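You operate a simulated robot arm through the tools that you are given. There is no shell and no other tool.

You run a simulated robot arm. Do the job below in one go: nothing can be reset, and whatever is moved stays where it is left.

JOB
Wrap the orange gem in the lined paper and file it.
Fine: gem in the hollow, inner fold over first, then the outer fold; the shut paper lies in the filing tray.

It is judged by the outcome, as a careful person would: the job done as asked, and still so three seconds after it is handed in. It fails if anything else is knocked over, pushed out of place, dropped, spilled or broken. Flat cloth is picked up by pressing the open fingertips on it (5 to 10 N) and closing them slowly along it; thin cloth reads only 2 to 8 mm in the jaws.

ROBOT AND FRAMES
A 6-joint arm with a two-finger parallel gripper, fixed in place. Base frame: the origin is at the foot of the arm, x ahead of it, y to its left, z up; the work surface is at about z = 780. Readings come in mm, degrees, newtons and seconds.
With the tool pointing down near the work surface it reaches from about 320 to 700 mm from the base axis. Its first joint turns from -166.0 to 166.0 degrees. Payload 4.1 kg.
Tool frame: the origin (TCP) lies between the finger pads and is the grasp point; the fingertips stand 23 mm ahead of it; z points along the fingers, y is the line along which they close. Largest opening 94 mm; finger width 38, thickness 10; the body of the gripper, 54 by 96 mm, starts 39 mm behind the TCP.
Orientation is that of the tool frame in the base frame, as a unit quaternion [x, y, z, w]. With the fingers straight down and closing along the base's y, the tool's x points along the base's -x, its y along +y and its z along -z.

CONTROLS
- The arm moves only by the tool nudge_tool. Its arguments are lists of equal length, an entry for each row: "angular": the turn, a rotation vector about the tool's x, y, z in degrees, a list of three; "dp": the shift along the tool's x, y, z in mm, a list of three; "fingers": the gripper command, from -1 (fully open) to 1 (shut), values between in proportion. In form: {"angular": [[ax, ay, az], ...], "dp": [[dx, dy, dz], ...], "fingers": [fingers, ...]}. A call has 1 to 20 rows; each row is the pose to reach, as a shift and turn from the pose commanded when the call began, along the tool's axes at that moment. Rows are played at 5 a second. More than 50 mm and 8.6 degrees between two rows, or a gripper value outside its range, and nothing of the call is played. A pose out of reach is approached as far as the arm can. The call stops where the force on the tool passes 90 N (or 10 N more than at its start, if that is more) or the arm is blocked; 0.2 s more then pass. The fingers move at their own pace (about 45 mm/s each) and stop on an object; they squeeze with about 23 N. The grip force told is the motor's: it shows also when the fingers shut on nothing. Time passes only in rows, and 0.2 s behind the last, so rows that repeat a pose let the fingers close. It gives the time, the measured TCP pose, the force on the tool (base axes), the opening and the grip force at its end, in the units of the frame above (readings bear some noise), with the torque about the TCP (base axes, N m) and any sound that the robot's microphone picked up, and new pictures: "views" is both (left out), scene, wrist or none.
- Cameras (640 x 400 px; columns grow to the right, rows downward): "scene" is fixed at [50.3, -650, 1503.2]; the picture's right is [0.61, -0.79, 0.00], its down [-0.73, -0.57, -0.37] and it looks along [0.29, 0.23, -0.93] (base axes); focal length 286 px, centre (320, 200). "wrist" rides on the gripper at [86, 16, -75] in the tool frame; the picture's right is [-0.18, 0.98, 0.00], its down [-0.58, -0.11, -0.81] and it looks along [-0.79, -0.15, 0.59] (tool axes); focal length 243 px, centre (320, 200). There is no depth. A picture from a camera that has moved, and an enlarged one, comes with that camera's place and axes in the base frame and with its lens.
- slide_trunk(by): slides the trunk up (or, below 0, down) by that many mm; the arm rides with it, the base frame stays. It gives what a move gives, with no picture.
- enlarge(camera, box): a new picture of the part [left, top, right, bottom] of that camera's present view, enlarged. It takes no simulated time.
- close_job(): hands the job in; it is judged then, once.

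Nothing tells you positions but the pictures and the camera data. Unless the task says otherwise, let go and move clear before handing in.

The tools are called after "Call:" by a JSON object that holds its "api" and its "payload". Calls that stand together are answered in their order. nudge_tool: Moves the arm, as the interface text tells. Its arguments: {"type":"object","properties":{"angular":{"type":"array"},"dp":{"type":"array"},"fingers":{"type":"array"},"views":{"type":"string","enum":["both","scene","wrist","none"]}},"required":["angular","dp","fingers"]} The other tools are called the same way: slide_trunk (by) slides the trunk up or down; enlarge (camera, box) takes an enlarged picture of a part of a camera's view; close_job () hands the job in.

At the start:

```text
time_s: 0.0
position: [303.1, -377.2, 1100.7]
tcp_rot: [0.0, 1.0, 0.0, 0.0]
force: [0.5, -0.8, 0.2]
moment: [0.0, 0.01, -0.01]
finger_gap: 94.0
gripper_force: 0.0
trunk travel left (down, up): [-450.0, 140.0]
```

scene: 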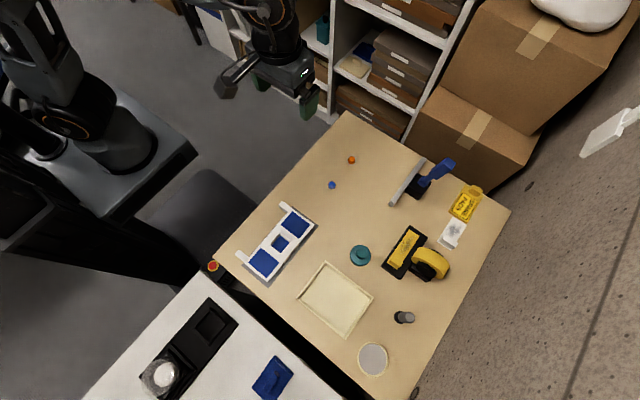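
wrist: 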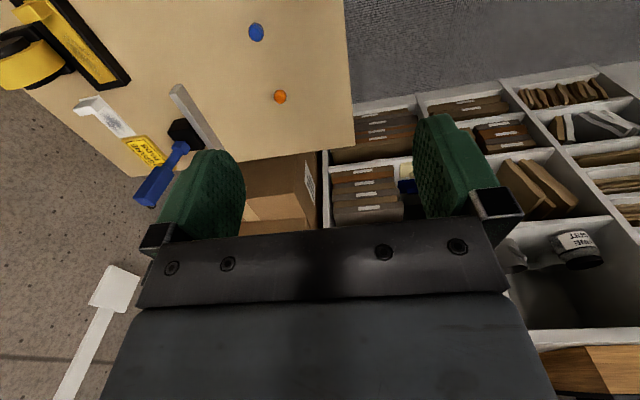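

I see a wooden table with an orange and a blue gem, a white/blue paper piece, a cream tray and various tools. I'll enlarge the pictures to identify the lined paper, its hollow and the filing tray before moving.

Call:
{"api": "enlarge", "payload": {"camera": "scene", "box": [210, 180, 370, 280]}}

Call:
{"api": "enlarge", "payload": {"camera": "scene", "box": [290, 120, 450, 220]}}

Call:
{"api": "enlarge", "payload": {"camera": "scene", "box": [280, 240, 440, 340]}}

Call:
{"api": "enlarge", "payload": {"camera": "scene", "box": [360, 150, 520, 300]}}

Call:
{"api": "enlarge", "payload": {"camera": "scene", "box": [100, 280, 320, 400]}}

```text
4.00 times, centred on (290, 230) of scene
camera zoom: at [50.3, -650.0, 1503.2], right [0.61, -0.79, 0.0], down [-0.73, -0.57, -0.37], along [0.29, 0.23, -0.93], focal length 1144 px, centre (440, 80)
```

zoom: 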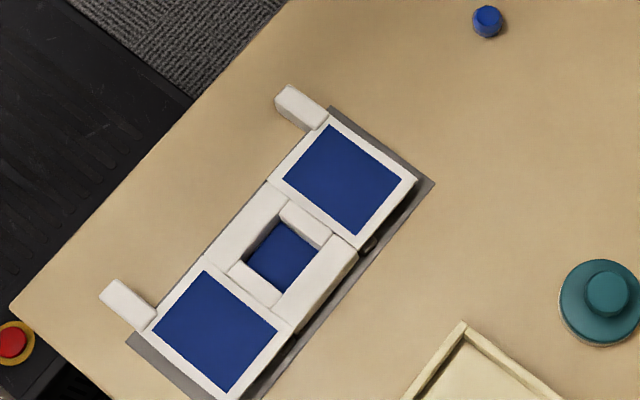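

```text
4.00 times, centred on (370, 170) of scene
camera zoom: at [50.3, -650.0, 1503.2], right [0.61, -0.79, 0.0], down [-0.73, -0.57, -0.37], along [0.29, 0.23, -0.93], focal length 1144 px, centre (120, 320)
```

zoom: 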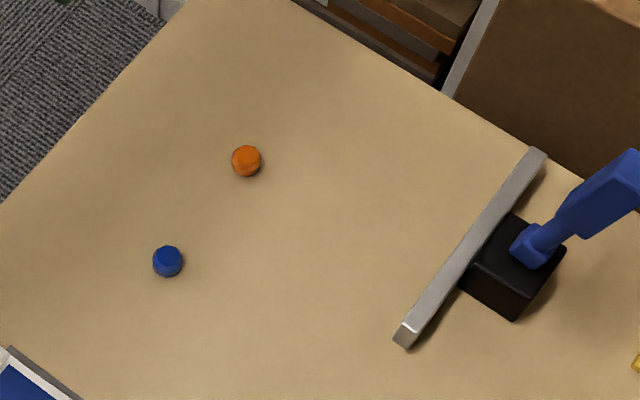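

```text
4.00 times, centred on (360, 290) of scene
camera zoom: at [50.3, -650.0, 1503.2], right [0.61, -0.79, 0.0], down [-0.73, -0.57, -0.37], along [0.29, 0.23, -0.93], focal length 1144 px, centre (160, -160)
```

zoom: 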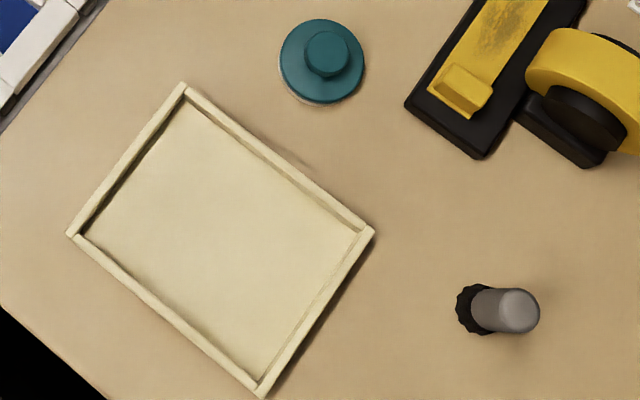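

```text
2.67 times, centred on (440, 225) of scene
camera zoom: at [50.3, -650.0, 1503.2], right [0.61, -0.79, 0.0], down [-0.73, -0.57, -0.37], along [0.29, 0.23, -0.93], focal length 762 px, centre (0, 133)
```

zoom: 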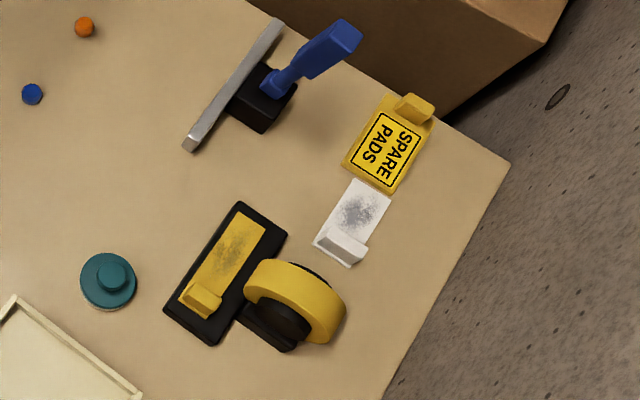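

```text
2.91 times, centred on (210, 340) of scene
camera zoom: at [50.3, -650.0, 1503.2], right [0.61, -0.79, 0.0], down [-0.73, -0.57, -0.37], along [0.29, 0.23, -0.93], focal length 832 px, centre (640, -207)
```

zoom: 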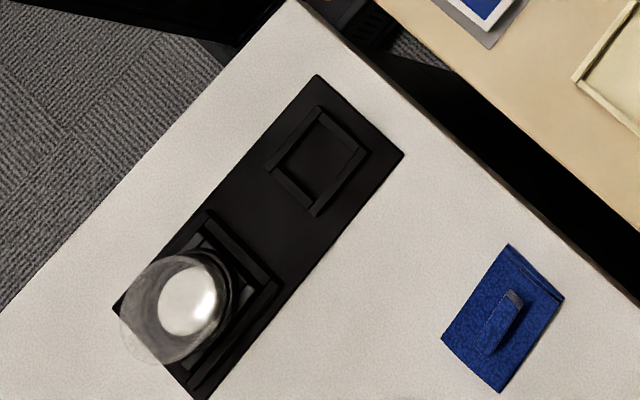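

The white/blue tri-fold with two tabbed flaps is at about x 30–210, y −468. The orange gem is near (427, −472), and the cream tray near (98, −657). I'll bring the wrist camera over the paper for a closer look to tell the inner fold from the outer.

Call:
{"api": "nudge_tool", "payload": {"angular": [[0, 0, 0], [0, 0, 0], [0, 0, 0], [0, 0, 0], [0, 0, 0], [0, 0, 0], [0, 0, 0], [0, 0, 0], [0, 0, 0], [0, 0, 0], [0, 0, 0], [0, 0, 0]], "dp": [[26, -5, 14], [52, -10, 28], [78, -16, 42], [104, -21, 57], [130, -26, 71], [156, -31, 85], [182, -37, 99], [208, -42, 113], [234, -47, 127], [260, -52, 142], [286, -58, 156], [313, -63, 170]], "fingers": [-1, -1, -1, -1, -1, -1, -1, -1, -1, -1, -1, -1]}}

```text
time_s: 2.6
position: [-11.3, -438.9, 929.5]
tcp_rot: [0.0, 1.0, 0.0, 0.0]
force: [0.4, -1.1, 0.0]
moment: [0.0, 0.01, 0.0]
finger_gap: 94.1
gripper_force: 0.1
trunk travel left (down, up): [-450.0, 140.0]
camera wrist: at [-97.1, -423.1, 1005.4], right [0.18, 0.98, 0.0], down [0.58, -0.11, 0.81], along [0.79, -0.15, -0.59], focal length 243 px, centre (320, 200)
```

scene: 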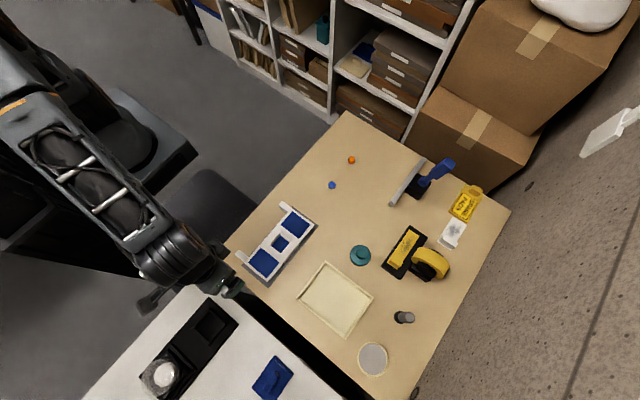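
wrist: 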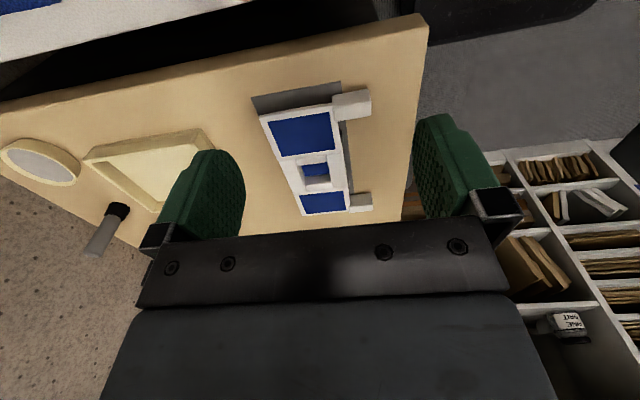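

The wrist view now shows the paper from the −x side, upside down. I'll enlarge it.

Call:
{"api": "enlarge", "payload": {"camera": "wrist", "box": [230, 70, 390, 220]}}

Call:
{"api": "enlarge", "payload": {"camera": "scene", "box": [230, 195, 326, 290]}}

```text
2.67 times, centred on (310, 145) of wrist
camera zoom: at [-97.1, -423.1, 1005.4], right [0.18, 0.98, 0.0], down [0.58, -0.11, 0.81], along [0.79, -0.15, -0.59], focal length 647 px, centre (347, 347)
```

zoom: 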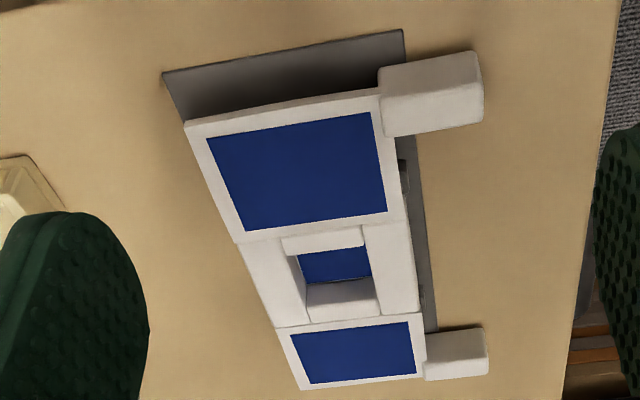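

```text
4.21 times, centred on (278, 242) of scene
camera zoom: at [50.3, -650.0, 1503.2], right [0.61, -0.79, 0.0], down [-0.73, -0.57, -0.37], along [0.29, 0.23, -0.93], focal length 1204 px, centre (497, 21)
```

zoom: 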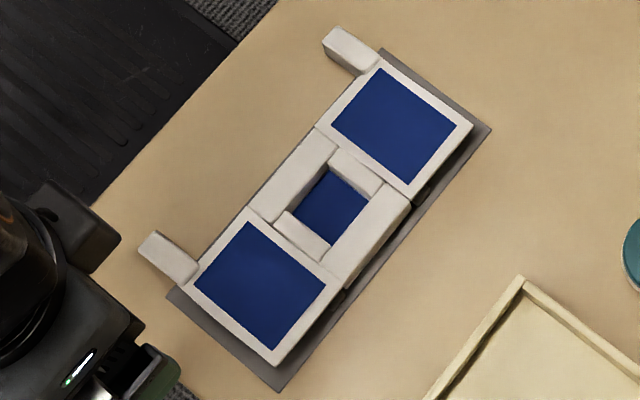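

The paper sits raised above a grey mat and its flaps stand off the table. I'll swing the camera to the −y side for a profile view of the hinges and of the height of each flap.

Call:
{"api": "nudge_tool", "payload": {"angular": [[0, 0, -7], [0, 0, -14], [0, 0, -21], [0, 0, -28], [0, 0, -35], [0, 0, -42], [0, 0, -49], [0, 0, -56], [0, 0, -63], [0, 0, -70], [0, 0, -77], [0, 0, -84], [0, 0, -90]], "dp": [[-10, -15, 2], [-20, -30, 4], [-30, -45, 6], [-40, -60, 8], [-50, -75, 10], [-60, -90, 12], [-70, -105, 14], [-80, -120, 16], [-90, -135, 18], [-100, -150, 20], [-110, -165, 22], [-120, -180, 24], [-131, -195, 25]], "fingers": [-1, -1, -1, -1, -1, -1, -1, -1, -1, -1, -1, -1, -1]}}

```text
time_s: 5.4
position: [133.1, -632.6, 904.5]
tcp_rot: [-0.704, 0.71, 0.003, -0.003]
force: [0.1, -0.1, 0.5]
moment: [0.01, 0.0, 0.0]
finger_gap: 94.0
gripper_force: 0.1
out of reach, approached as far as the arm can: row 13
trunk travel left (down, up): [-450.0, 140.0]
camera wrist: at [118.6, -719.7, 980.3], right [-0.98, 0.2, 0.01], down [0.12, 0.58, 0.81], along [0.15, 0.79, -0.59], focal length 243 px, centre (320, 200)
```

scene: 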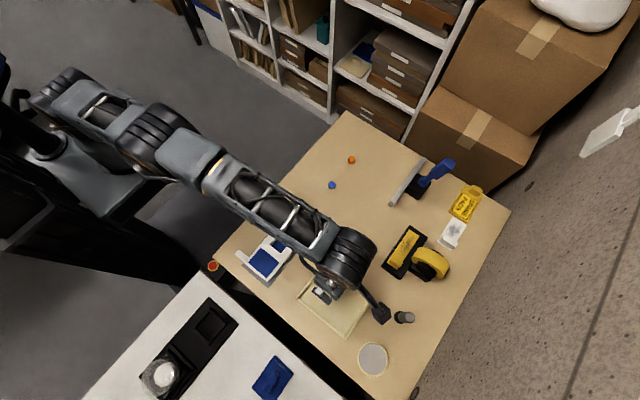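
wrist: 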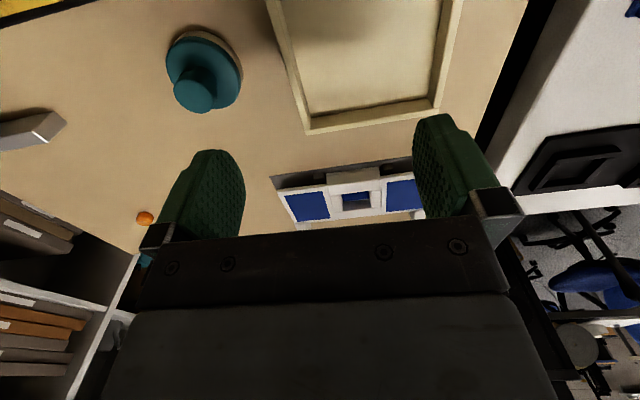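

The arm stopped just short of the last pose, but the paper can be seen in profile between the fingers. I'll enlarge that part.

Call:
{"api": "enlarge", "payload": {"camera": "wrist", "box": [260, 150, 430, 245]}}

Call:
{"api": "enlarge", "payload": {"camera": "wrist", "box": [250, 0, 480, 140]}}

```text
3.76 times, centred on (345, 198) of wrist
camera zoom: at [118.6, -719.7, 980.3], right [-0.98, 0.2, 0.01], down [0.12, 0.58, 0.81], along [0.15, 0.79, -0.59], focal length 913 px, centre (226, 209)
```

zoom: 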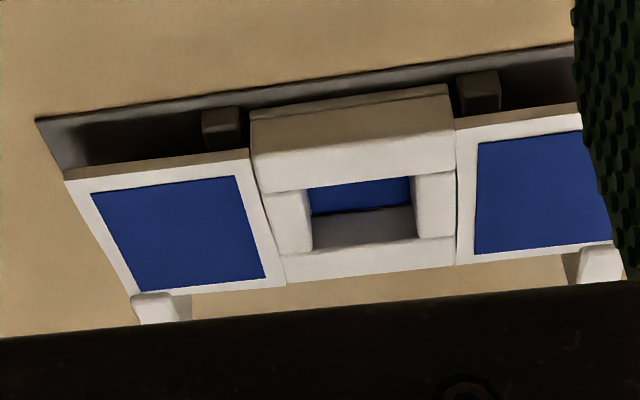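

```text
2.78 times, centred on (365, 70) of wrist
camera zoom: at [118.6, -719.7, 980.3], right [-0.98, 0.2, 0.01], down [0.12, 0.58, 0.81], along [0.15, 0.79, -0.59], focal length 675 px, centre (195, 562)
```

zoom: 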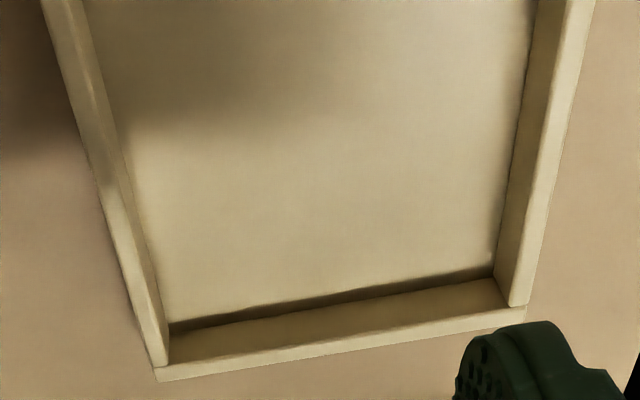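

I can see posts under the flaps and a taller middle block with the hollow in it. I'll enlarge the two hinges to compare their heights.

Call:
{"api": "enlarge", "payload": {"camera": "wrist", "box": [272, 168, 336, 208]}}

Call:
{"api": "enlarge", "payload": {"camera": "wrist", "box": [356, 160, 420, 200]}}

Call:
{"api": "enlarge", "payload": {"camera": "wrist", "box": [320, 165, 384, 240]}}

Call:
{"api": "enlarge", "payload": {"camera": "scene", "box": [230, 235, 290, 290]}}

```text
10.00 times, centred on (304, 188) of wrist
camera zoom: at [118.6, -719.7, 980.3], right [-0.98, 0.2, 0.01], down [0.12, 0.58, 0.81], along [0.15, 0.79, -0.59], focal length 2426 px, centre (480, 320)
```

zoom: 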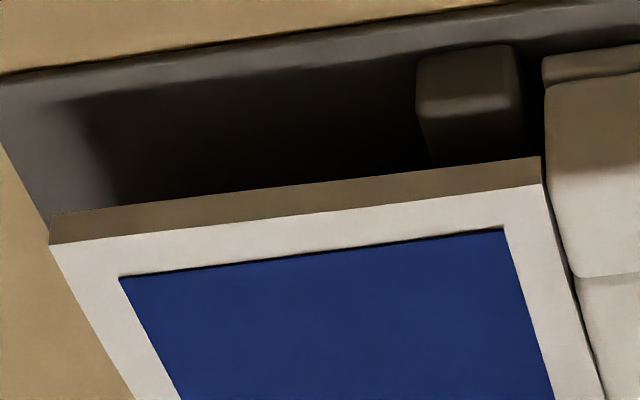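

```text
10.00 times, centred on (388, 180) of wrist
camera zoom: at [118.6, -719.7, 980.3], right [-0.98, 0.2, 0.01], down [0.12, 0.58, 0.81], along [0.15, 0.79, -0.59], focal length 2426 px, centre (-360, 400)
```

zoom: 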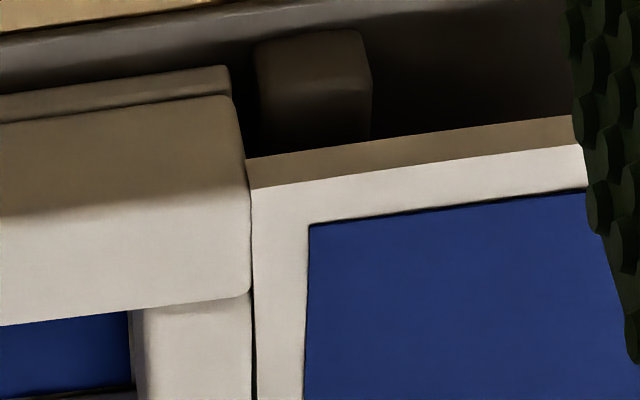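

```text
5.33 times, centred on (352, 202) of wrist
camera zoom: at [118.6, -719.7, 980.3], right [-0.98, 0.2, 0.01], down [0.12, 0.58, 0.81], along [0.15, 0.79, -0.59], focal length 1294 px, centre (149, 187)
```

zoom: 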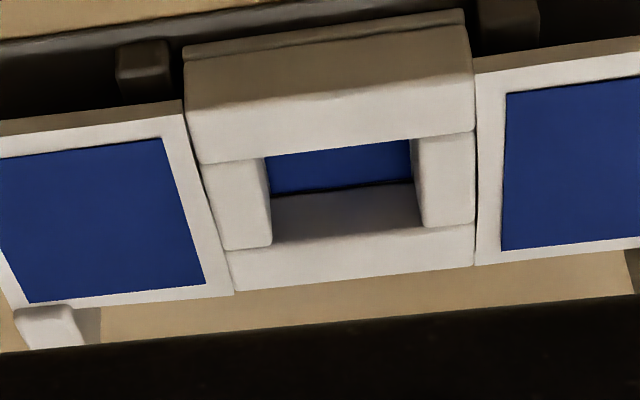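

```text
7.27 times, centred on (260, 262) of scene
camera zoom: at [50.3, -650.0, 1503.2], right [0.61, -0.79, 0.0], down [-0.73, -0.57, -0.37], along [0.29, 0.23, -0.93], focal length 2079 px, centre (756, -254)
```

zoom: 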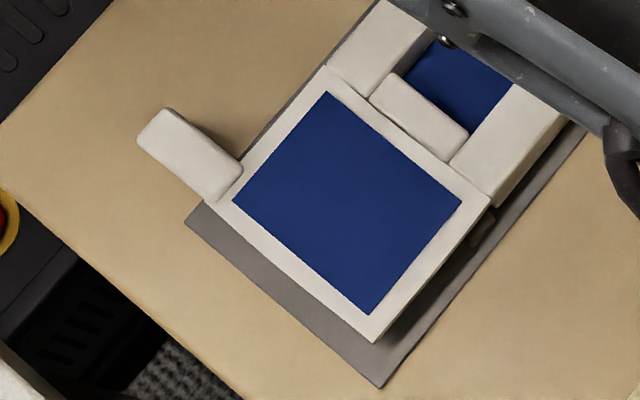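

The middle block is a rim around a blue-lined hollow, held between grey posts, with flaps hinged on both sides. I'll tilt and lower for a near-level view from the −y side, so I can compare hinge heights and flap thickness.

Call:
{"api": "nudge_tool", "payload": {"angular": [[0, -3.5, 0], [0, -7, 0], [0, -10.5, 0], [0, -14, 0], [0, -17.5, 0], [0, -21, 0], [0, -24.5, 0], [0, -28, 0]], "dp": [[-6, 0, 8], [-12, 0, 16], [-18, 0, 24], [-24, 0, 32], [-30, 0, 40], [-36, 0, 48], [-43, 0, 57], [-50, 0, 66]], "fingers": [-1, -1, -1, -1, -1, -1, -1, -1], "views": "wrist"}}

```text
time_s: 7.2
position: [132.3, -562.6, 844.5]
tcp_rot: [-0.683, 0.688, 0.173, 0.172]
force: [-0.6, 0.5, -0.5]
moment: [-0.02, 0.01, -0.04]
finger_gap: 93.9
gripper_force: 0.1
out of reach, approached as far as the arm can: row 1, 2, 3, 4, 5, 6, 7, 8
trunk travel left (down, up): [-450.0, 140.0]
camera wrist: at [117.0, -674.2, 870.3], right [-0.98, 0.17, 0.09], down [0.11, 0.13, 0.99], along [0.15, 0.98, -0.15], focal length 243 px, centre (320, 200)
```

wrist: 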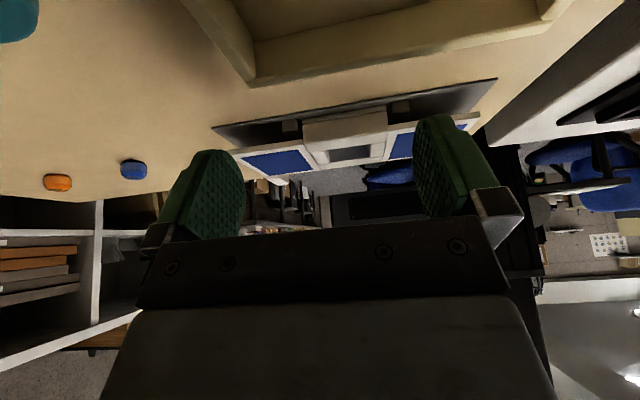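

The arm is close to a reach limit here, but the picture is useful. I'll enlarge the profile.

Call:
{"api": "enlarge", "payload": {"camera": "wrist", "box": [205, 70, 365, 190]}}

Call:
{"api": "enlarge", "payload": {"camera": "wrist", "box": [280, 95, 344, 190]}}

Call:
{"api": "enlarge", "payload": {"camera": "wrist", "box": [360, 80, 440, 180]}}

```text
3.33 times, centred on (285, 130) of wrist
camera zoom: at [117.0, -674.2, 870.3], right [-0.98, 0.17, 0.09], down [0.11, 0.13, 0.99], along [0.15, 0.98, -0.15], focal length 809 px, centre (437, 433)
```

zoom: 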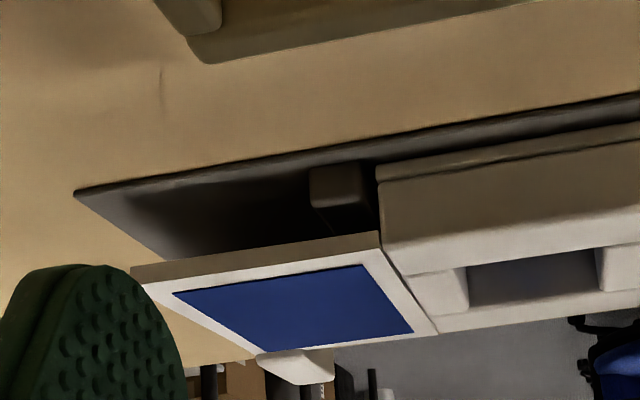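

```text
4.21 times, centred on (312, 142) of wrist
camera zoom: at [117.0, -674.2, 870.3], right [-0.98, 0.17, 0.09], down [0.11, 0.13, 0.99], along [0.15, 0.98, -0.15], focal length 1022 px, centre (354, 442)
```

zoom: 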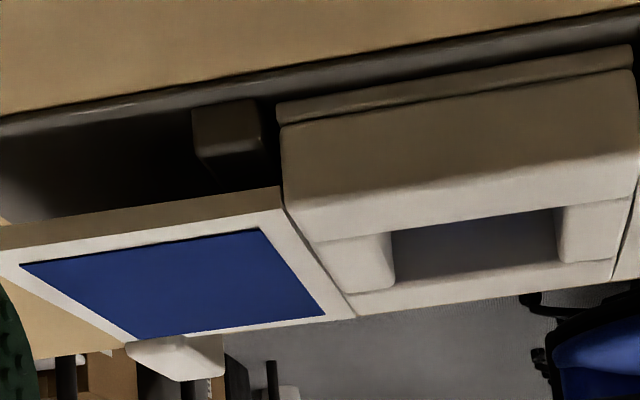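

```text
4.00 times, centred on (400, 130) of wrist
camera zoom: at [117.0, -674.2, 870.3], right [-0.98, 0.17, 0.09], down [0.11, 0.13, 0.99], along [0.15, 0.98, -0.15], focal length 970 px, centre (0, 480)
```

zoom: 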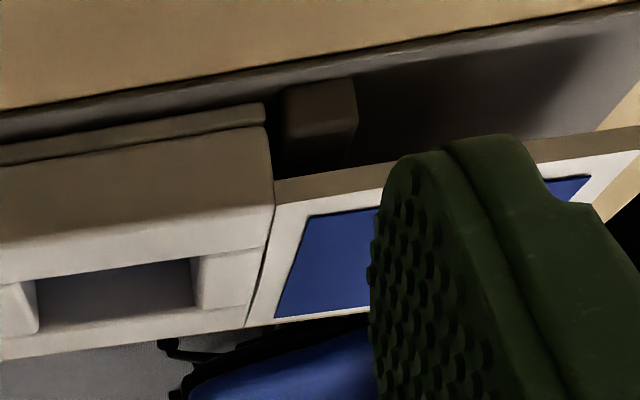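

The two flaps look nearly level, so I need finer detail at the hinges to see which one sits higher and therefore goes outside.

Call:
{"api": "enlarge", "payload": {"camera": "wrist", "box": [290, 110, 322, 140]}}

Call:
{"api": "enlarge", "payload": {"camera": "wrist", "box": [372, 100, 404, 140]}}

Call:
{"api": "enlarge", "payload": {"camera": "wrist", "box": [320, 130, 400, 180]}}

Call:
{"api": "enlarge", "payload": {"camera": "wrist", "box": [250, 150, 330, 200]}}

```text
13.33 times, centred on (306, 125) of wrist
camera zoom: at [117.0, -674.2, 870.3], right [-0.98, 0.17, 0.09], down [0.11, 0.13, 0.99], along [0.15, 0.98, -0.15], focal length 3235 px, centre (507, 1200)
```

zoom: 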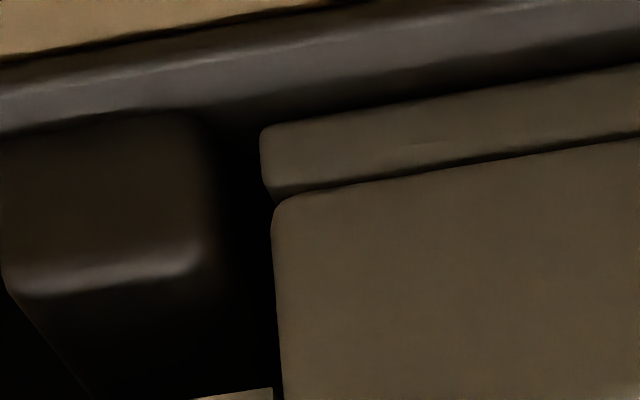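

```text
10.00 times, centred on (388, 120) of wrist
camera zoom: at [117.0, -674.2, 870.3], right [-0.98, 0.17, 0.09], down [0.11, 0.13, 0.99], along [0.15, 0.98, -0.15], focal length 2426 px, centre (-360, 1000)
```

zoom: 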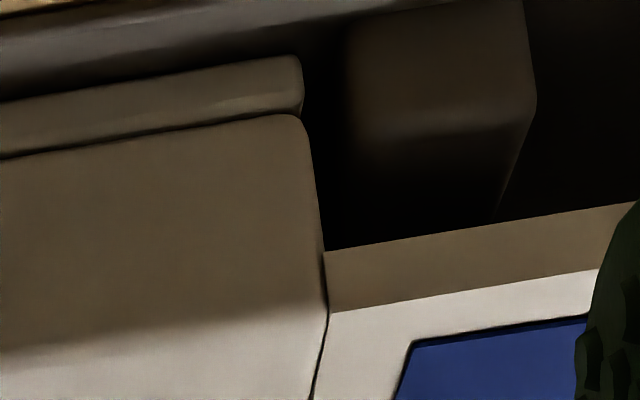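

```text
8.00 times, centred on (360, 155) of wrist
camera zoom: at [117.0, -674.2, 870.3], right [-0.98, 0.17, 0.09], down [0.11, 0.13, 0.99], along [0.15, 0.98, -0.15], focal length 1941 px, centre (0, 560)
```

zoom: 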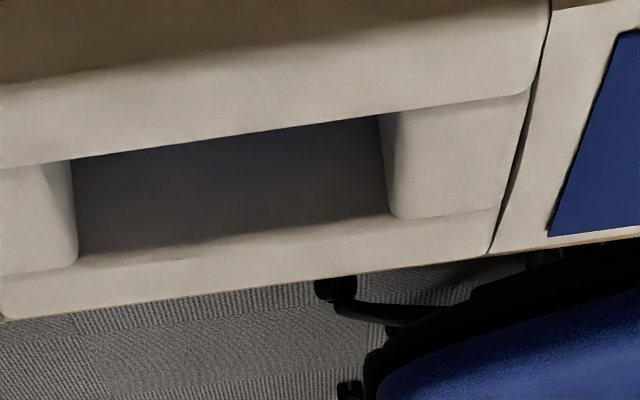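

```text
8.00 times, centred on (290, 175) of wrist
camera zoom: at [117.0, -674.2, 870.3], right [-0.98, 0.17, 0.09], down [0.11, 0.13, 0.99], along [0.15, 0.98, -0.15], focal length 1941 px, centre (560, 400)
```

zoom: 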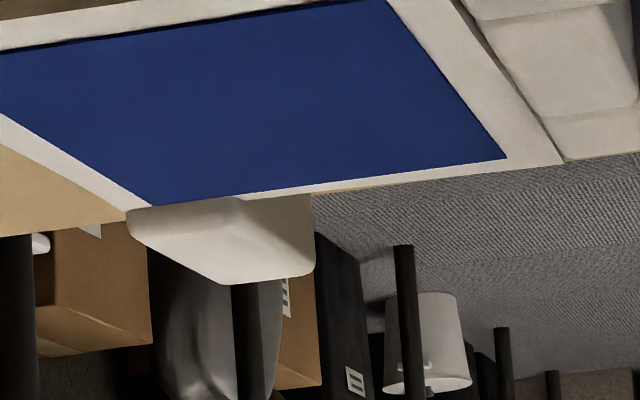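

The flap tops look about flush with the block top. I'll zoom on the front top corners at both hinges to check for a height step.

Call:
{"api": "enlarge", "payload": {"camera": "wrist", "box": [295, 130, 327, 150]}}

Call:
{"api": "enlarge", "payload": {"camera": "wrist", "box": [376, 118, 408, 138]}}

Call:
{"api": "enlarge", "payload": {"camera": "wrist", "box": [300, 150, 332, 170]}}

Call:
{"api": "enlarge", "payload": {"camera": "wrist", "box": [370, 148, 402, 168]}}

```text
16.00 times, centred on (311, 140) of wrist
camera zoom: at [117.0, -674.2, 870.3], right [-0.98, 0.17, 0.09], down [0.11, 0.13, 0.99], along [0.15, 0.98, -0.15], focal length 3882 px, centre (464, 1160)
```

zoom: 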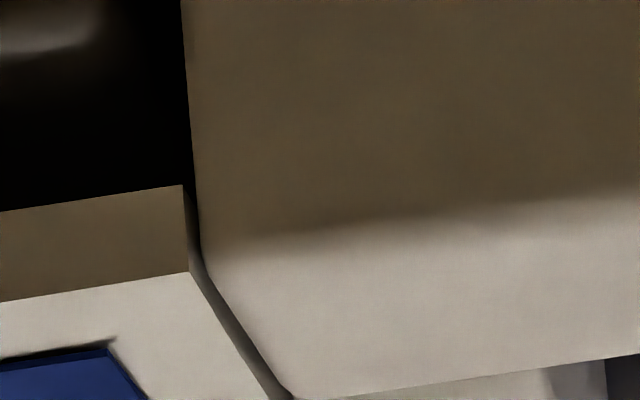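

```text
16.00 times, centred on (392, 128) of wrist
camera zoom: at [117.0, -674.2, 870.3], right [-0.98, 0.17, 0.09], down [0.11, 0.13, 0.99], along [0.15, 0.98, -0.15], focal length 3882 px, centre (-832, 1352)
```

zoom: 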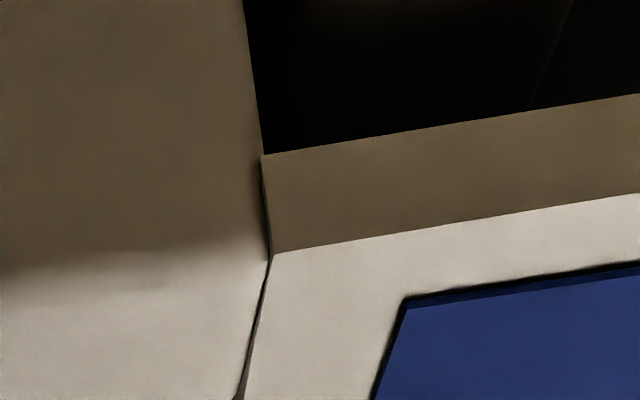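

```text
16.00 times, centred on (316, 160) of wrist
camera zoom: at [117.0, -674.2, 870.3], right [-0.98, 0.17, 0.09], down [0.11, 0.13, 0.99], along [0.15, 0.98, -0.15], focal length 3882 px, centre (384, 840)
```

zoom: 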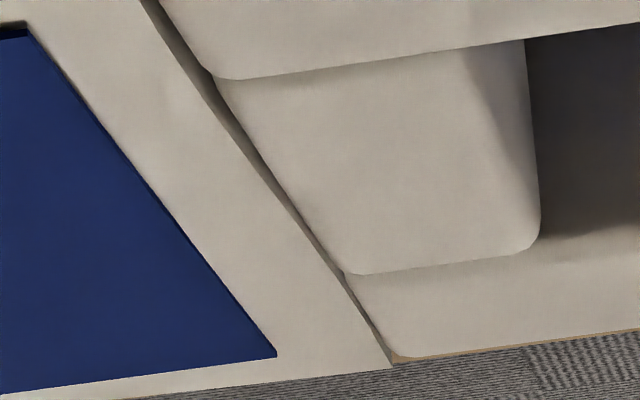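

```text
16.00 times, centred on (386, 158) of wrist
camera zoom: at [117.0, -674.2, 870.3], right [-0.98, 0.17, 0.09], down [0.11, 0.13, 0.99], along [0.15, 0.98, -0.15], focal length 3882 px, centre (-736, 872)
```

zoom: 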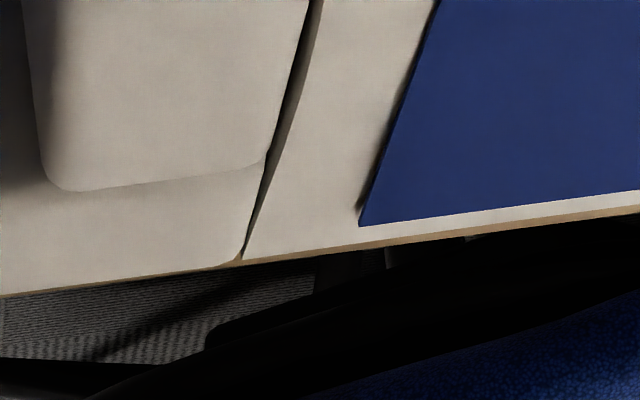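

Both flaps are nearly flush with the rim, so their order still needs checking. I'll raise and untilt the tool first. After that I'll look at the paper unobstructed with the scene camera.

Call:
{"api": "nudge_tool", "payload": {"angular": [[0, 2.8, 0], [0, 5.6, 0], [0, 8.4, 0], [0, 11.2, 0], [0, 14, 0], [0, 16.8, 0], [0, 19.6, 0], [0, 22.4, 0], [0, 25.2, 0], [0, 28, 0]], "dp": [[-6, 0, -10], [-14, 0, -18], [-26, 0, -24], [-38, 0, -28], [-50, 0, -32], [-62, 0, -36], [-76, 0, -40], [-90, 0, -44], [-104, 0, -48], [-117, 0, -51]], "fingers": [-1, -1, -1, -1, -1, -1, -1, -1, -1, -1], "views": "none"}}

```text
time_s: 9.4
position: [143.2, -588.3, 1017.4]
tcp_rot: [0.704, -0.704, -0.071, -0.064]
force: [0.2, -1.0, 0.1]
moment: [0.04, 0.0, -0.01]
finger_gap: 94.0
gripper_force: 0.1
out of reach, approached as far as the arm can: row 1, 2, 3, 4, 5, 6, 7, 8, 9, 10
trunk travel left (down, up): [-450.0, 140.0]
```

The wrist roll is at its joint limit with this yaw; distance isn't the problem. I'll rotate the yaw back to the start orientation while up high and then take fresh pictures.

Call:
{"api": "nudge_tool", "payload": {"angular": [[0, 0, 7.5], [0, 0, 15], [0, 0, 22.5], [0, 0, 30], [0, 0, 37.5], [0, 0, 45], [0, 0, 52.5], [0, 0, 60], [0, 0, 67.5], [0, 0, 75], [0, 0, 82.5], [0, 0, 90]], "dp": [[0, 0, 0], [0, 0, 0], [0, 0, 0], [0, 0, 0], [0, 0, 0], [0, 0, 0], [0, 0, 0], [0, 0, 0], [0, 0, 0], [0, 0, 0], [0, 0, 0], [0, 0, 0]], "fingers": [-1, -1, -1, -1, -1, -1, -1, -1, -1, -1, -1, -1]}}

```text
time_s: 12.0
position: [142.8, -588.0, 1014.3]
tcp_rot: [0.001, 0.995, 0.1, -0.006]
force: [0.6, -0.1, 0.6]
moment: [0.0, -0.01, 0.04]
finger_gap: 93.7
gripper_force: 0.1
trunk travel left (down, up): [-450.0, 140.0]
camera wrist: at [58.3, -587.1, 1091.8], right [0.19, 0.96, 0.19], down [0.59, -0.27, 0.76], along [0.79, -0.03, -0.62], focal length 243 px, centre (320, 200)
```

scene: 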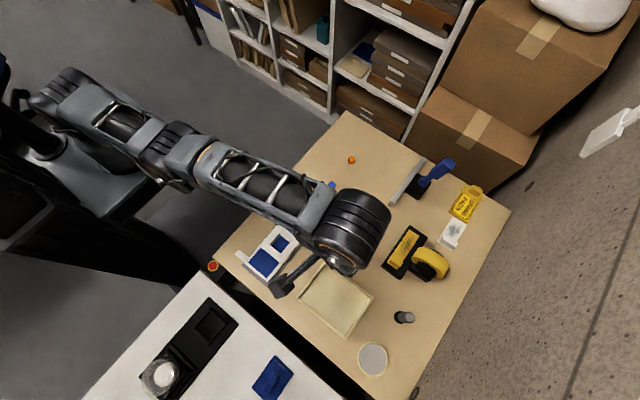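
wrist: 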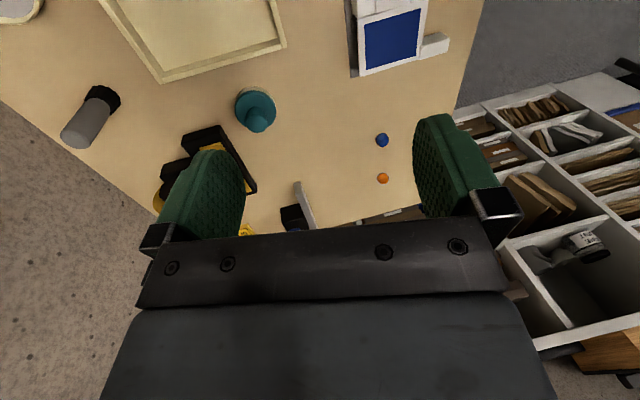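

The arm is free again with a small residual tilt. Next I'll straighten the tool and move above the orange gem at about (427, −472), then check its exact position from close by.

Call:
{"api": "nudge_tool", "payload": {"angular": [[1.2, -0.1, 0], [2.4, -0.2, 0], [3.5, -0.2, 0], [4.6, -0.3, 0], [5.8, -0.4, -0.1], [7, -0.4, -0.1], [8.1, -0.5, -0.1], [9.2, -0.6, -0.1], [10.4, -0.6, -0.1], [11.5, -0.7, -0.1]], "dp": [[-28, 9, 13], [-56, 18, 26], [-83, 28, 37], [-111, 37, 48], [-139, 46, 60], [-167, 55, 72], [-195, 64, 83], [-223, 73, 94], [-250, 83, 105], [-278, 92, 116]], "fingers": [-1, -1, -1, -1, -1, -1, -1, -1, -1, -1]}}

Call:
{"api": "enlarge", "payload": {"camera": "scene", "box": [230, 195, 326, 290]}}

Call:
{"api": "enlarge", "payload": {"camera": "scene", "box": [264, 198, 320, 250]}}

Call:
{"api": "enlarge", "payload": {"camera": "scene", "box": [232, 236, 288, 288]}}

```text
time_s: 14.2
position: [410.1, -476.0, 1063.3]
tcp_rot: [-0.001, 0.998, 0.046, -0.033]
force: [0.1, -0.2, 0.0]
moment: [0.02, 0.01, 0.01]
finger_gap: 93.9
gripper_force: 0.0
out of reach, approached as far as the arm can: row 1, 2, 3, 4, 5, 6, 7, 8, 9, 10
trunk travel left (down, up): [-450.0, 140.0]
camera wrist: at [330.9, -468.3, 1146.1], right [0.18, 0.98, 0.08], down [0.64, -0.18, 0.75], along [0.75, -0.09, -0.66], focal length 243 px, centre (320, 200)
```

scene: 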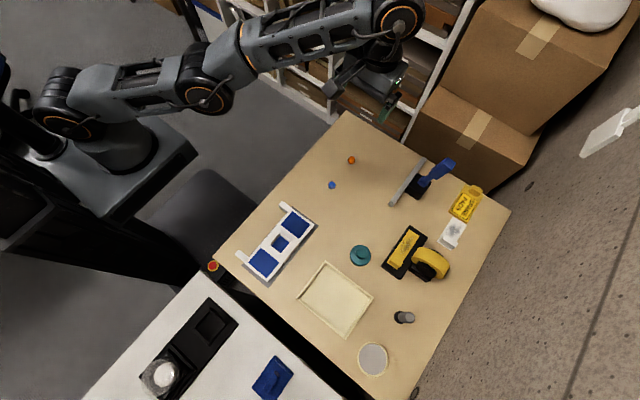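
wrist: 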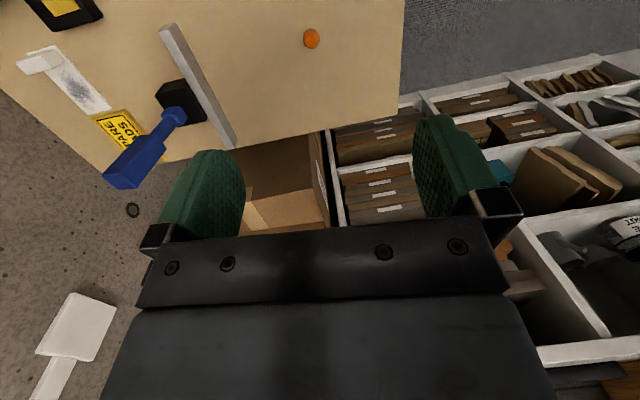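

```text
4.21 times, centred on (278, 242) of scene
camera zoom: at [50.3, -650.0, 1503.2], right [0.61, -0.79, 0.0], down [-0.73, -0.57, -0.37], along [0.29, 0.23, -0.93], focal length 1204 px, centre (497, 21)
```

zoom: 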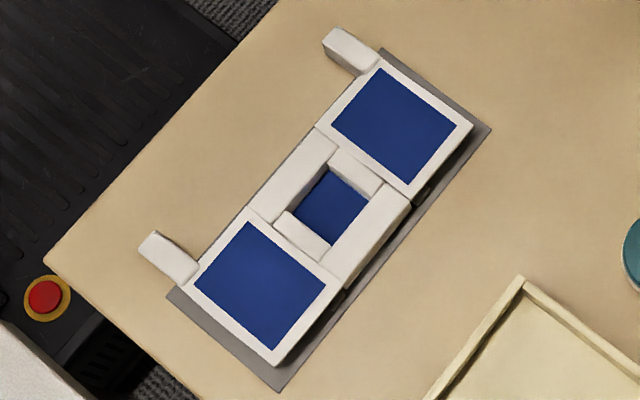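

```text
7.69 times, centred on (292, 224) of scene
camera zoom: at [50.3, -650.0, 1503.2], right [0.61, -0.79, 0.0], down [-0.73, -0.57, -0.37], along [0.29, 0.23, -0.93], focal length 2199 px, centre (535, 15)
```

zoom: 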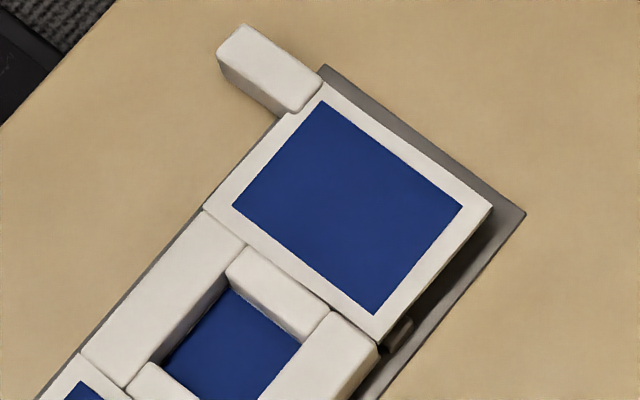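

```text
7.69 times, centred on (260, 262) of scene
camera zoom: at [50.3, -650.0, 1503.2], right [0.61, -0.79, 0.0], down [-0.73, -0.57, -0.37], along [0.29, 0.23, -0.93], focal length 2199 px, centre (782, -277)
```

zoom: 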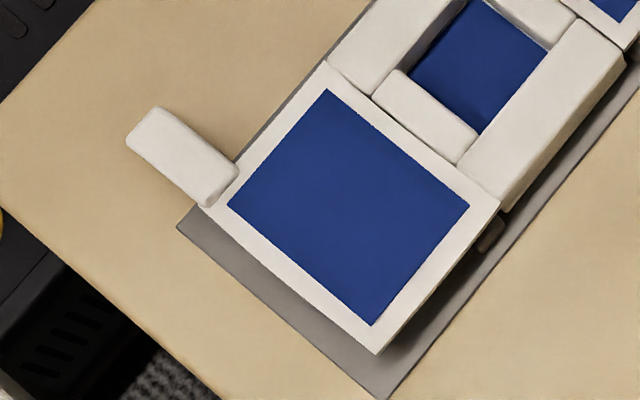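

The gem and flaps are clear in view, but the arm still reports being out of reach and has kept a slight tilt. I'll test with a small straightening move to learn what limits it.

Call:
{"api": "nudge_tool", "payload": {"angular": [[1.3, -1, 0], [2.6, -2, 0], [4, -3, 0], [5.3, -3.8, 0.1], [5.3, -3.8, 0.1]], "dp": [[0, 0, 0], [0, 0, 0], [0, 0, 0], [0, 0, 0], [0, 0, 0]], "fingers": [-1, -1, -1, -1, -1], "views": "none"}}

```text
time_s: 15.4
position: [409.3, -476.7, 1076.9]
tcp_rot: [0.0, 0.999, 0.038, -0.027]
force: [0.7, -0.4, -0.4]
moment: [0.01, -0.01, -0.02]
finger_gap: 94.2
gripper_force: 0.0
out of reach, approached as far as the arm can: row 1, 2, 3, 4, 5
trunk travel left (down, up): [-450.0, 140.0]
```

The readings fit the arm having been stretched straight at the elbow by the tilted pose, and it is still stuck there. I'll flex it out by moving down along its reach arc and then inward, well above the table and clear of the squeegee.

Call:
{"api": "nudge_tool", "payload": {"angular": [[0, 0, 0], [0, 0, 0], [0, 0, 0], [0, 0, 0], [0, 0, 0], [0, 0, 0], [0, 0, 0], [0, 0, 0], [0, 0, 0], [0, 0, 0], [0, 0, 0], [0, 0, 0], [0, 0, 0]], "dp": [[-10.8, -13.1, 13.5], [-21.6, -26.2, 27], [-32.7, -38.7, 45.5], [-42.8, -50.2, 64.2], [-44.1, -52.1, 89.1], [-45.5, -54, 114], [-46.8, -55.9, 138.9], [-48.2, -57.8, 163.8], [-49.3, -59.3, 183.7], [-36.5, -44.7, 190.5], [-20.5, -26.8, 192.8], [-4.5, -7.8, 195], [11.5, 11.2, 197.4]], "fingers": [-1, -1, -1, -1, -1, -1, -1, -1, -1, -1, -1, -1, -1], "views": "scene"}}

```text
time_s: 18.2
position: [437.4, -507.1, 879.2]
tcp_rot: [-0.001, 0.999, 0.038, -0.028]
force: [-0.5, 0.1, 0.3]
moment: [0.01, -0.02, 0.01]
finger_gap: 94.0
gripper_force: 0.0
out of reach, approached as far as the arm can: row 1, 2, 3, 4, 5, 6, 7, 8, 9, 11, 12, 13
trunk travel left (down, up): [-450.0, 140.0]
```

scene: 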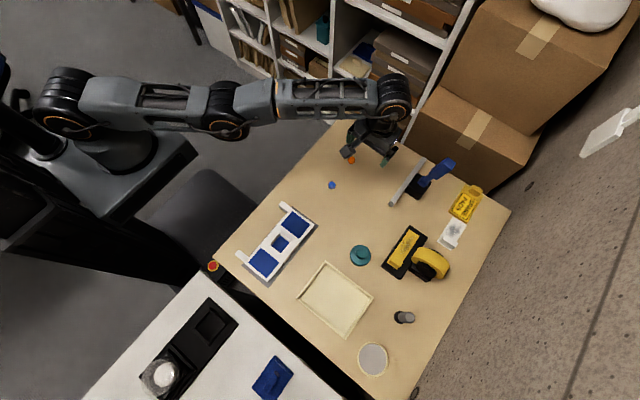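

Inward moves fail while the elbow is exactly straight. Tilting the tool inward about the wrist should bend the elbow first. After that I can move inward and straighten the tool again.

Call:
{"api": "nudge_tool", "payload": {"angular": [[-3, 2.6, 0], [-6.1, 5.2, 0], [-9.1, 7.8, 0], [-12.1, 10.4, 0], [-12.1, 10.4, 0], [-12.1, 10.4, 0], [-12.1, 10.4, 0], [-12.1, 10.4, 0]], "dp": [[13.6, 15.8, -0.7], [27.3, 31.6, -2.9], [40.7, 47.2, -6.6], [54, 62.6, -11.6], [67, 77.7, -10], [80, 92.8, -8], [100, 115, -6], [120, 138, -4]], "fingers": [-1, -1, -1, -1, -1, -1, -1, -1], "views": "scene"}}

```text
time_s: 20.0
position: [402.6, -472.2, 906.6]
tcp_rot: [-0.001, 0.982, 0.146, -0.121]
force: [-1.0, 0.9, 0.0]
moment: [-0.01, 0.02, 0.0]
finger_gap: 93.9
gripper_force: 0.1
out of reach, approached as far as the arm can: row 1, 2, 3, 4, 5, 6, 7, 8
trunk travel left (down, up): [-450.0, 140.0]
```

scene: 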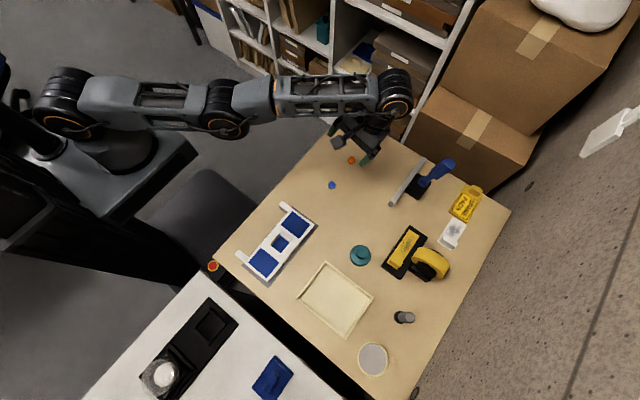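

The arm is still stuck at full stretch. I'll enlarge the arm in the scene picture to understand its elbow and wrist posture.

Call:
{"api": "enlarge", "payload": {"camera": "scene", "box": [20, 40, 430, 180]}}

Call:
{"api": "enlarge", "payload": {"camera": "scene", "box": [300, 50, 440, 180]}}

```text
1.56 times, centred on (225, 110) of scene
camera zoom: at [50.3, -650.0, 1503.2], right [0.61, -0.79, 0.0], down [-0.73, -0.57, -0.37], along [0.29, 0.23, -0.93], focal length 446 px, centre (468, 340)
```

zoom: 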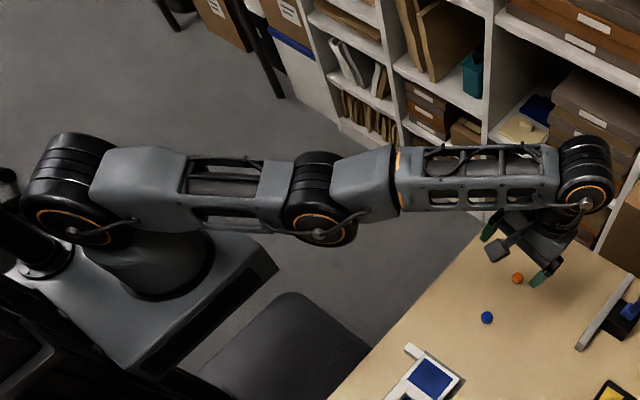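

```text
3.08 times, centred on (370, 115) of scene
camera zoom: at [50.3, -650.0, 1503.2], right [0.61, -0.79, 0.0], down [-0.73, -0.57, -0.37], along [0.29, 0.23, -0.93], focal length 880 px, centre (166, 462)
```

zoom: 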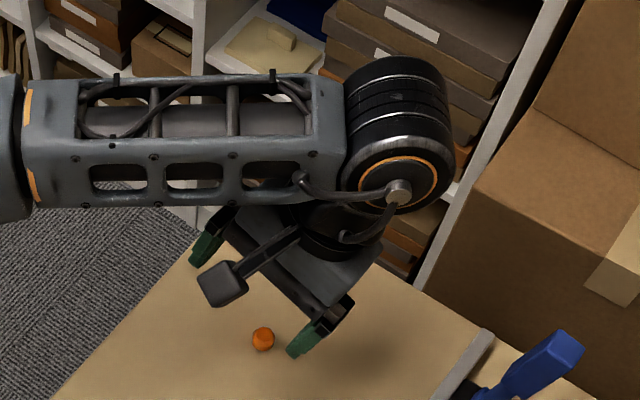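

The enlarged view shows the elbow slightly below the shoulder–wrist line, so the arm slipped into an elbow-down posture at a joint stop. I'll stretch it fully, above open table and clear of the squeegee, so it can fold back elbow-up.

Call:
{"api": "nudge_tool", "payload": {"angular": [[5.72, -4.85, 0], [11.4, -9.7, 0], [17.2, -14.6, 0], [22.8, -19.3, 0], [22.8, -19.3, 0], [22.8, -19.3, 0]], "dp": [[-22.4, -26.3, -6.7], [-45.7, -53.9, -10.5], [-59.7, -70.4, -10.5], [-72.2, -85.1, -10.7], [-72.2, -85.1, -10.7], [-72.2, -85.1, -10.7]], "fingers": [-1, -1, -1, -1, -1, -1], "views": "scene"}}

Call:
{"api": "enlarge", "payload": {"camera": "scene", "box": [20, 40, 430, 180]}}

```text
time_s: 21.4
position: [463.0, -543.7, 874.3]
tcp_rot: [0.0, 0.997, -0.055, 0.049]
force: [0.5, 0.1, 0.1]
moment: [0.02, 0.01, -0.03]
finger_gap: 93.9
gripper_force: 0.1
out of reach, approached as far as the arm can: row 1, 2, 3, 4, 5, 6
trunk travel left (down, up): [-450.0, 140.0]
```

scene: 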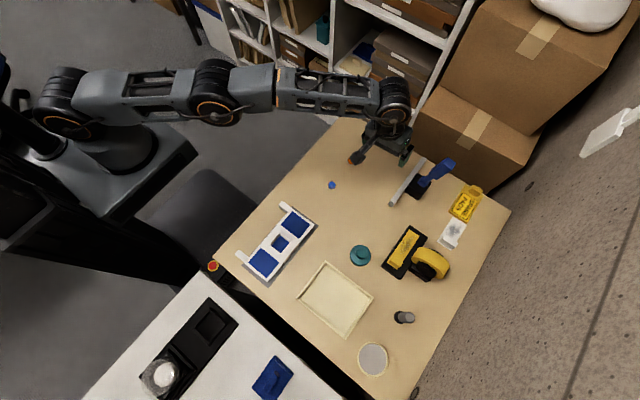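

```text
1.56 times, centred on (225, 110) of scene
camera zoom: at [50.3, -650.0, 1503.2], right [0.61, -0.79, 0.0], down [-0.73, -0.57, -0.37], along [0.29, 0.23, -0.93], focal length 446 px, centre (468, 340)
```

zoom: 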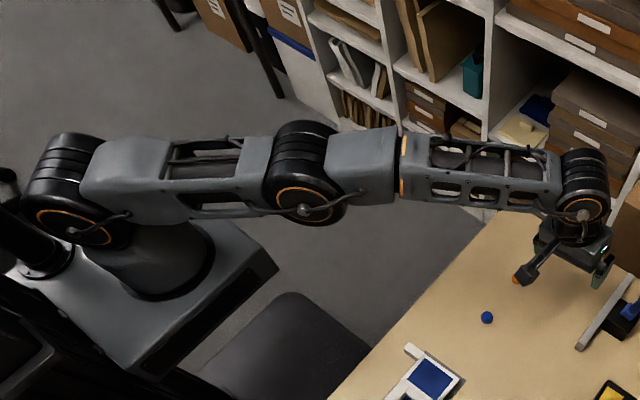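

The elbow now looks to be above the line, which is the normal posture. I'll move inward while straightening the tool and check that the reach warning goes away.

Call:
{"api": "nudge_tool", "payload": {"angular": [[-2.3, 1.95, 0], [-4.6, 3.9, 0], [-6.5, 5.5, 0], [-6.5, 5.5, 0], [-6.5, 5.5, 0]], "dp": [[9.6, 11.3, -2.2], [22.4, 26.4, -5.1], [38.5, 45.2, -8.8], [57.7, 67.8, -13.2], [76.9, 90.4, -17.6]], "fingers": [-1, -1, -1, -1, -1]}}

```text
time_s: 22.6
position: [384.2, -451.5, 876.0]
tcp_rot: [0.0, 1.0, 0.001, 0.002]
force: [-0.2, 0.0, 0.1]
moment: [-0.03, -0.02, 0.0]
finger_gap: 94.1
gripper_force: 0.1
trunk travel left (down, up): [-450.0, 140.0]
camera wrist: at [298.5, -435.6, 949.7], right [0.18, 0.98, 0.0], down [0.58, -0.11, 0.81], along [0.8, -0.15, -0.59], focal length 243 px, centre (320, 200)
```

scene: 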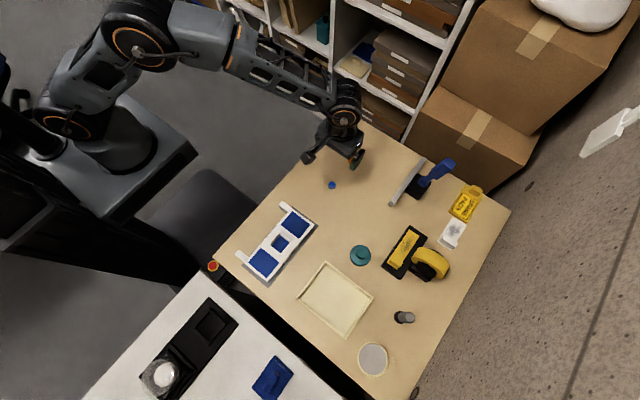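
wrist: 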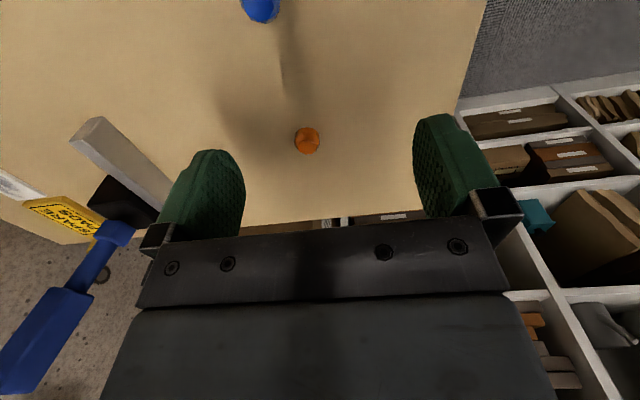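

The arm is back to normal, upright at (384, −452, 876). The gem estimates agree at about (429, −472). I'll zoom in to measure its size and shape.

Call:
{"api": "enlarge", "payload": {"camera": "wrist", "box": [283, 122, 331, 158]}}

Call:
{"api": "enlarge", "payload": {"camera": "wrist", "box": [233, 0, 289, 35]}}

```text
11.11 times, centred on (307, 140) of wrist
camera zoom: at [298.5, -435.6, 949.7], right [0.18, 0.98, 0.0], down [0.58, -0.11, 0.81], along [0.8, -0.15, -0.59], focal length 2696 px, centre (464, 867)
```

zoom: 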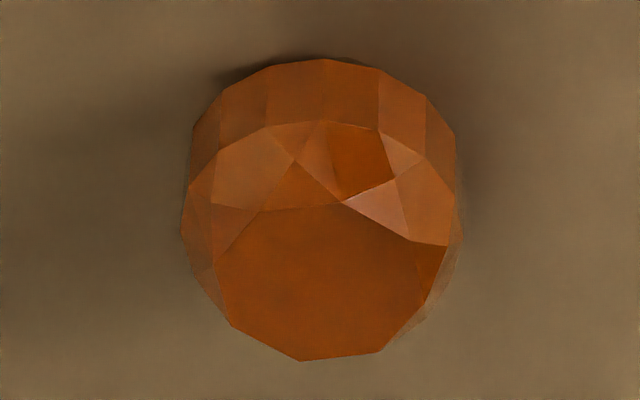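

```text
11.43 times, centred on (261, 18) of wrist
camera zoom: at [298.5, -435.6, 949.7], right [0.18, 0.98, 0.0], down [0.58, -0.11, 0.81], along [0.8, -0.15, -0.59], focal length 2773 px, centre (994, 2286)
```

zoom: 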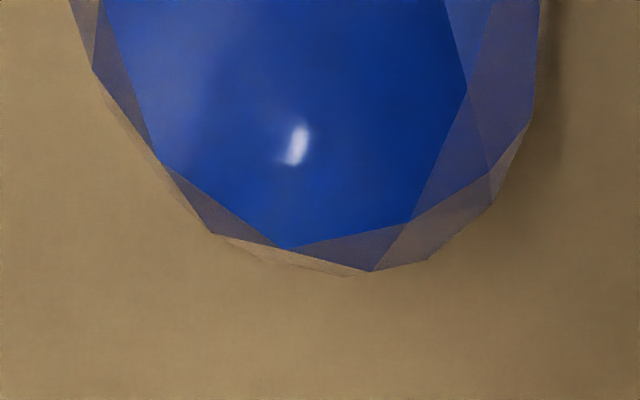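

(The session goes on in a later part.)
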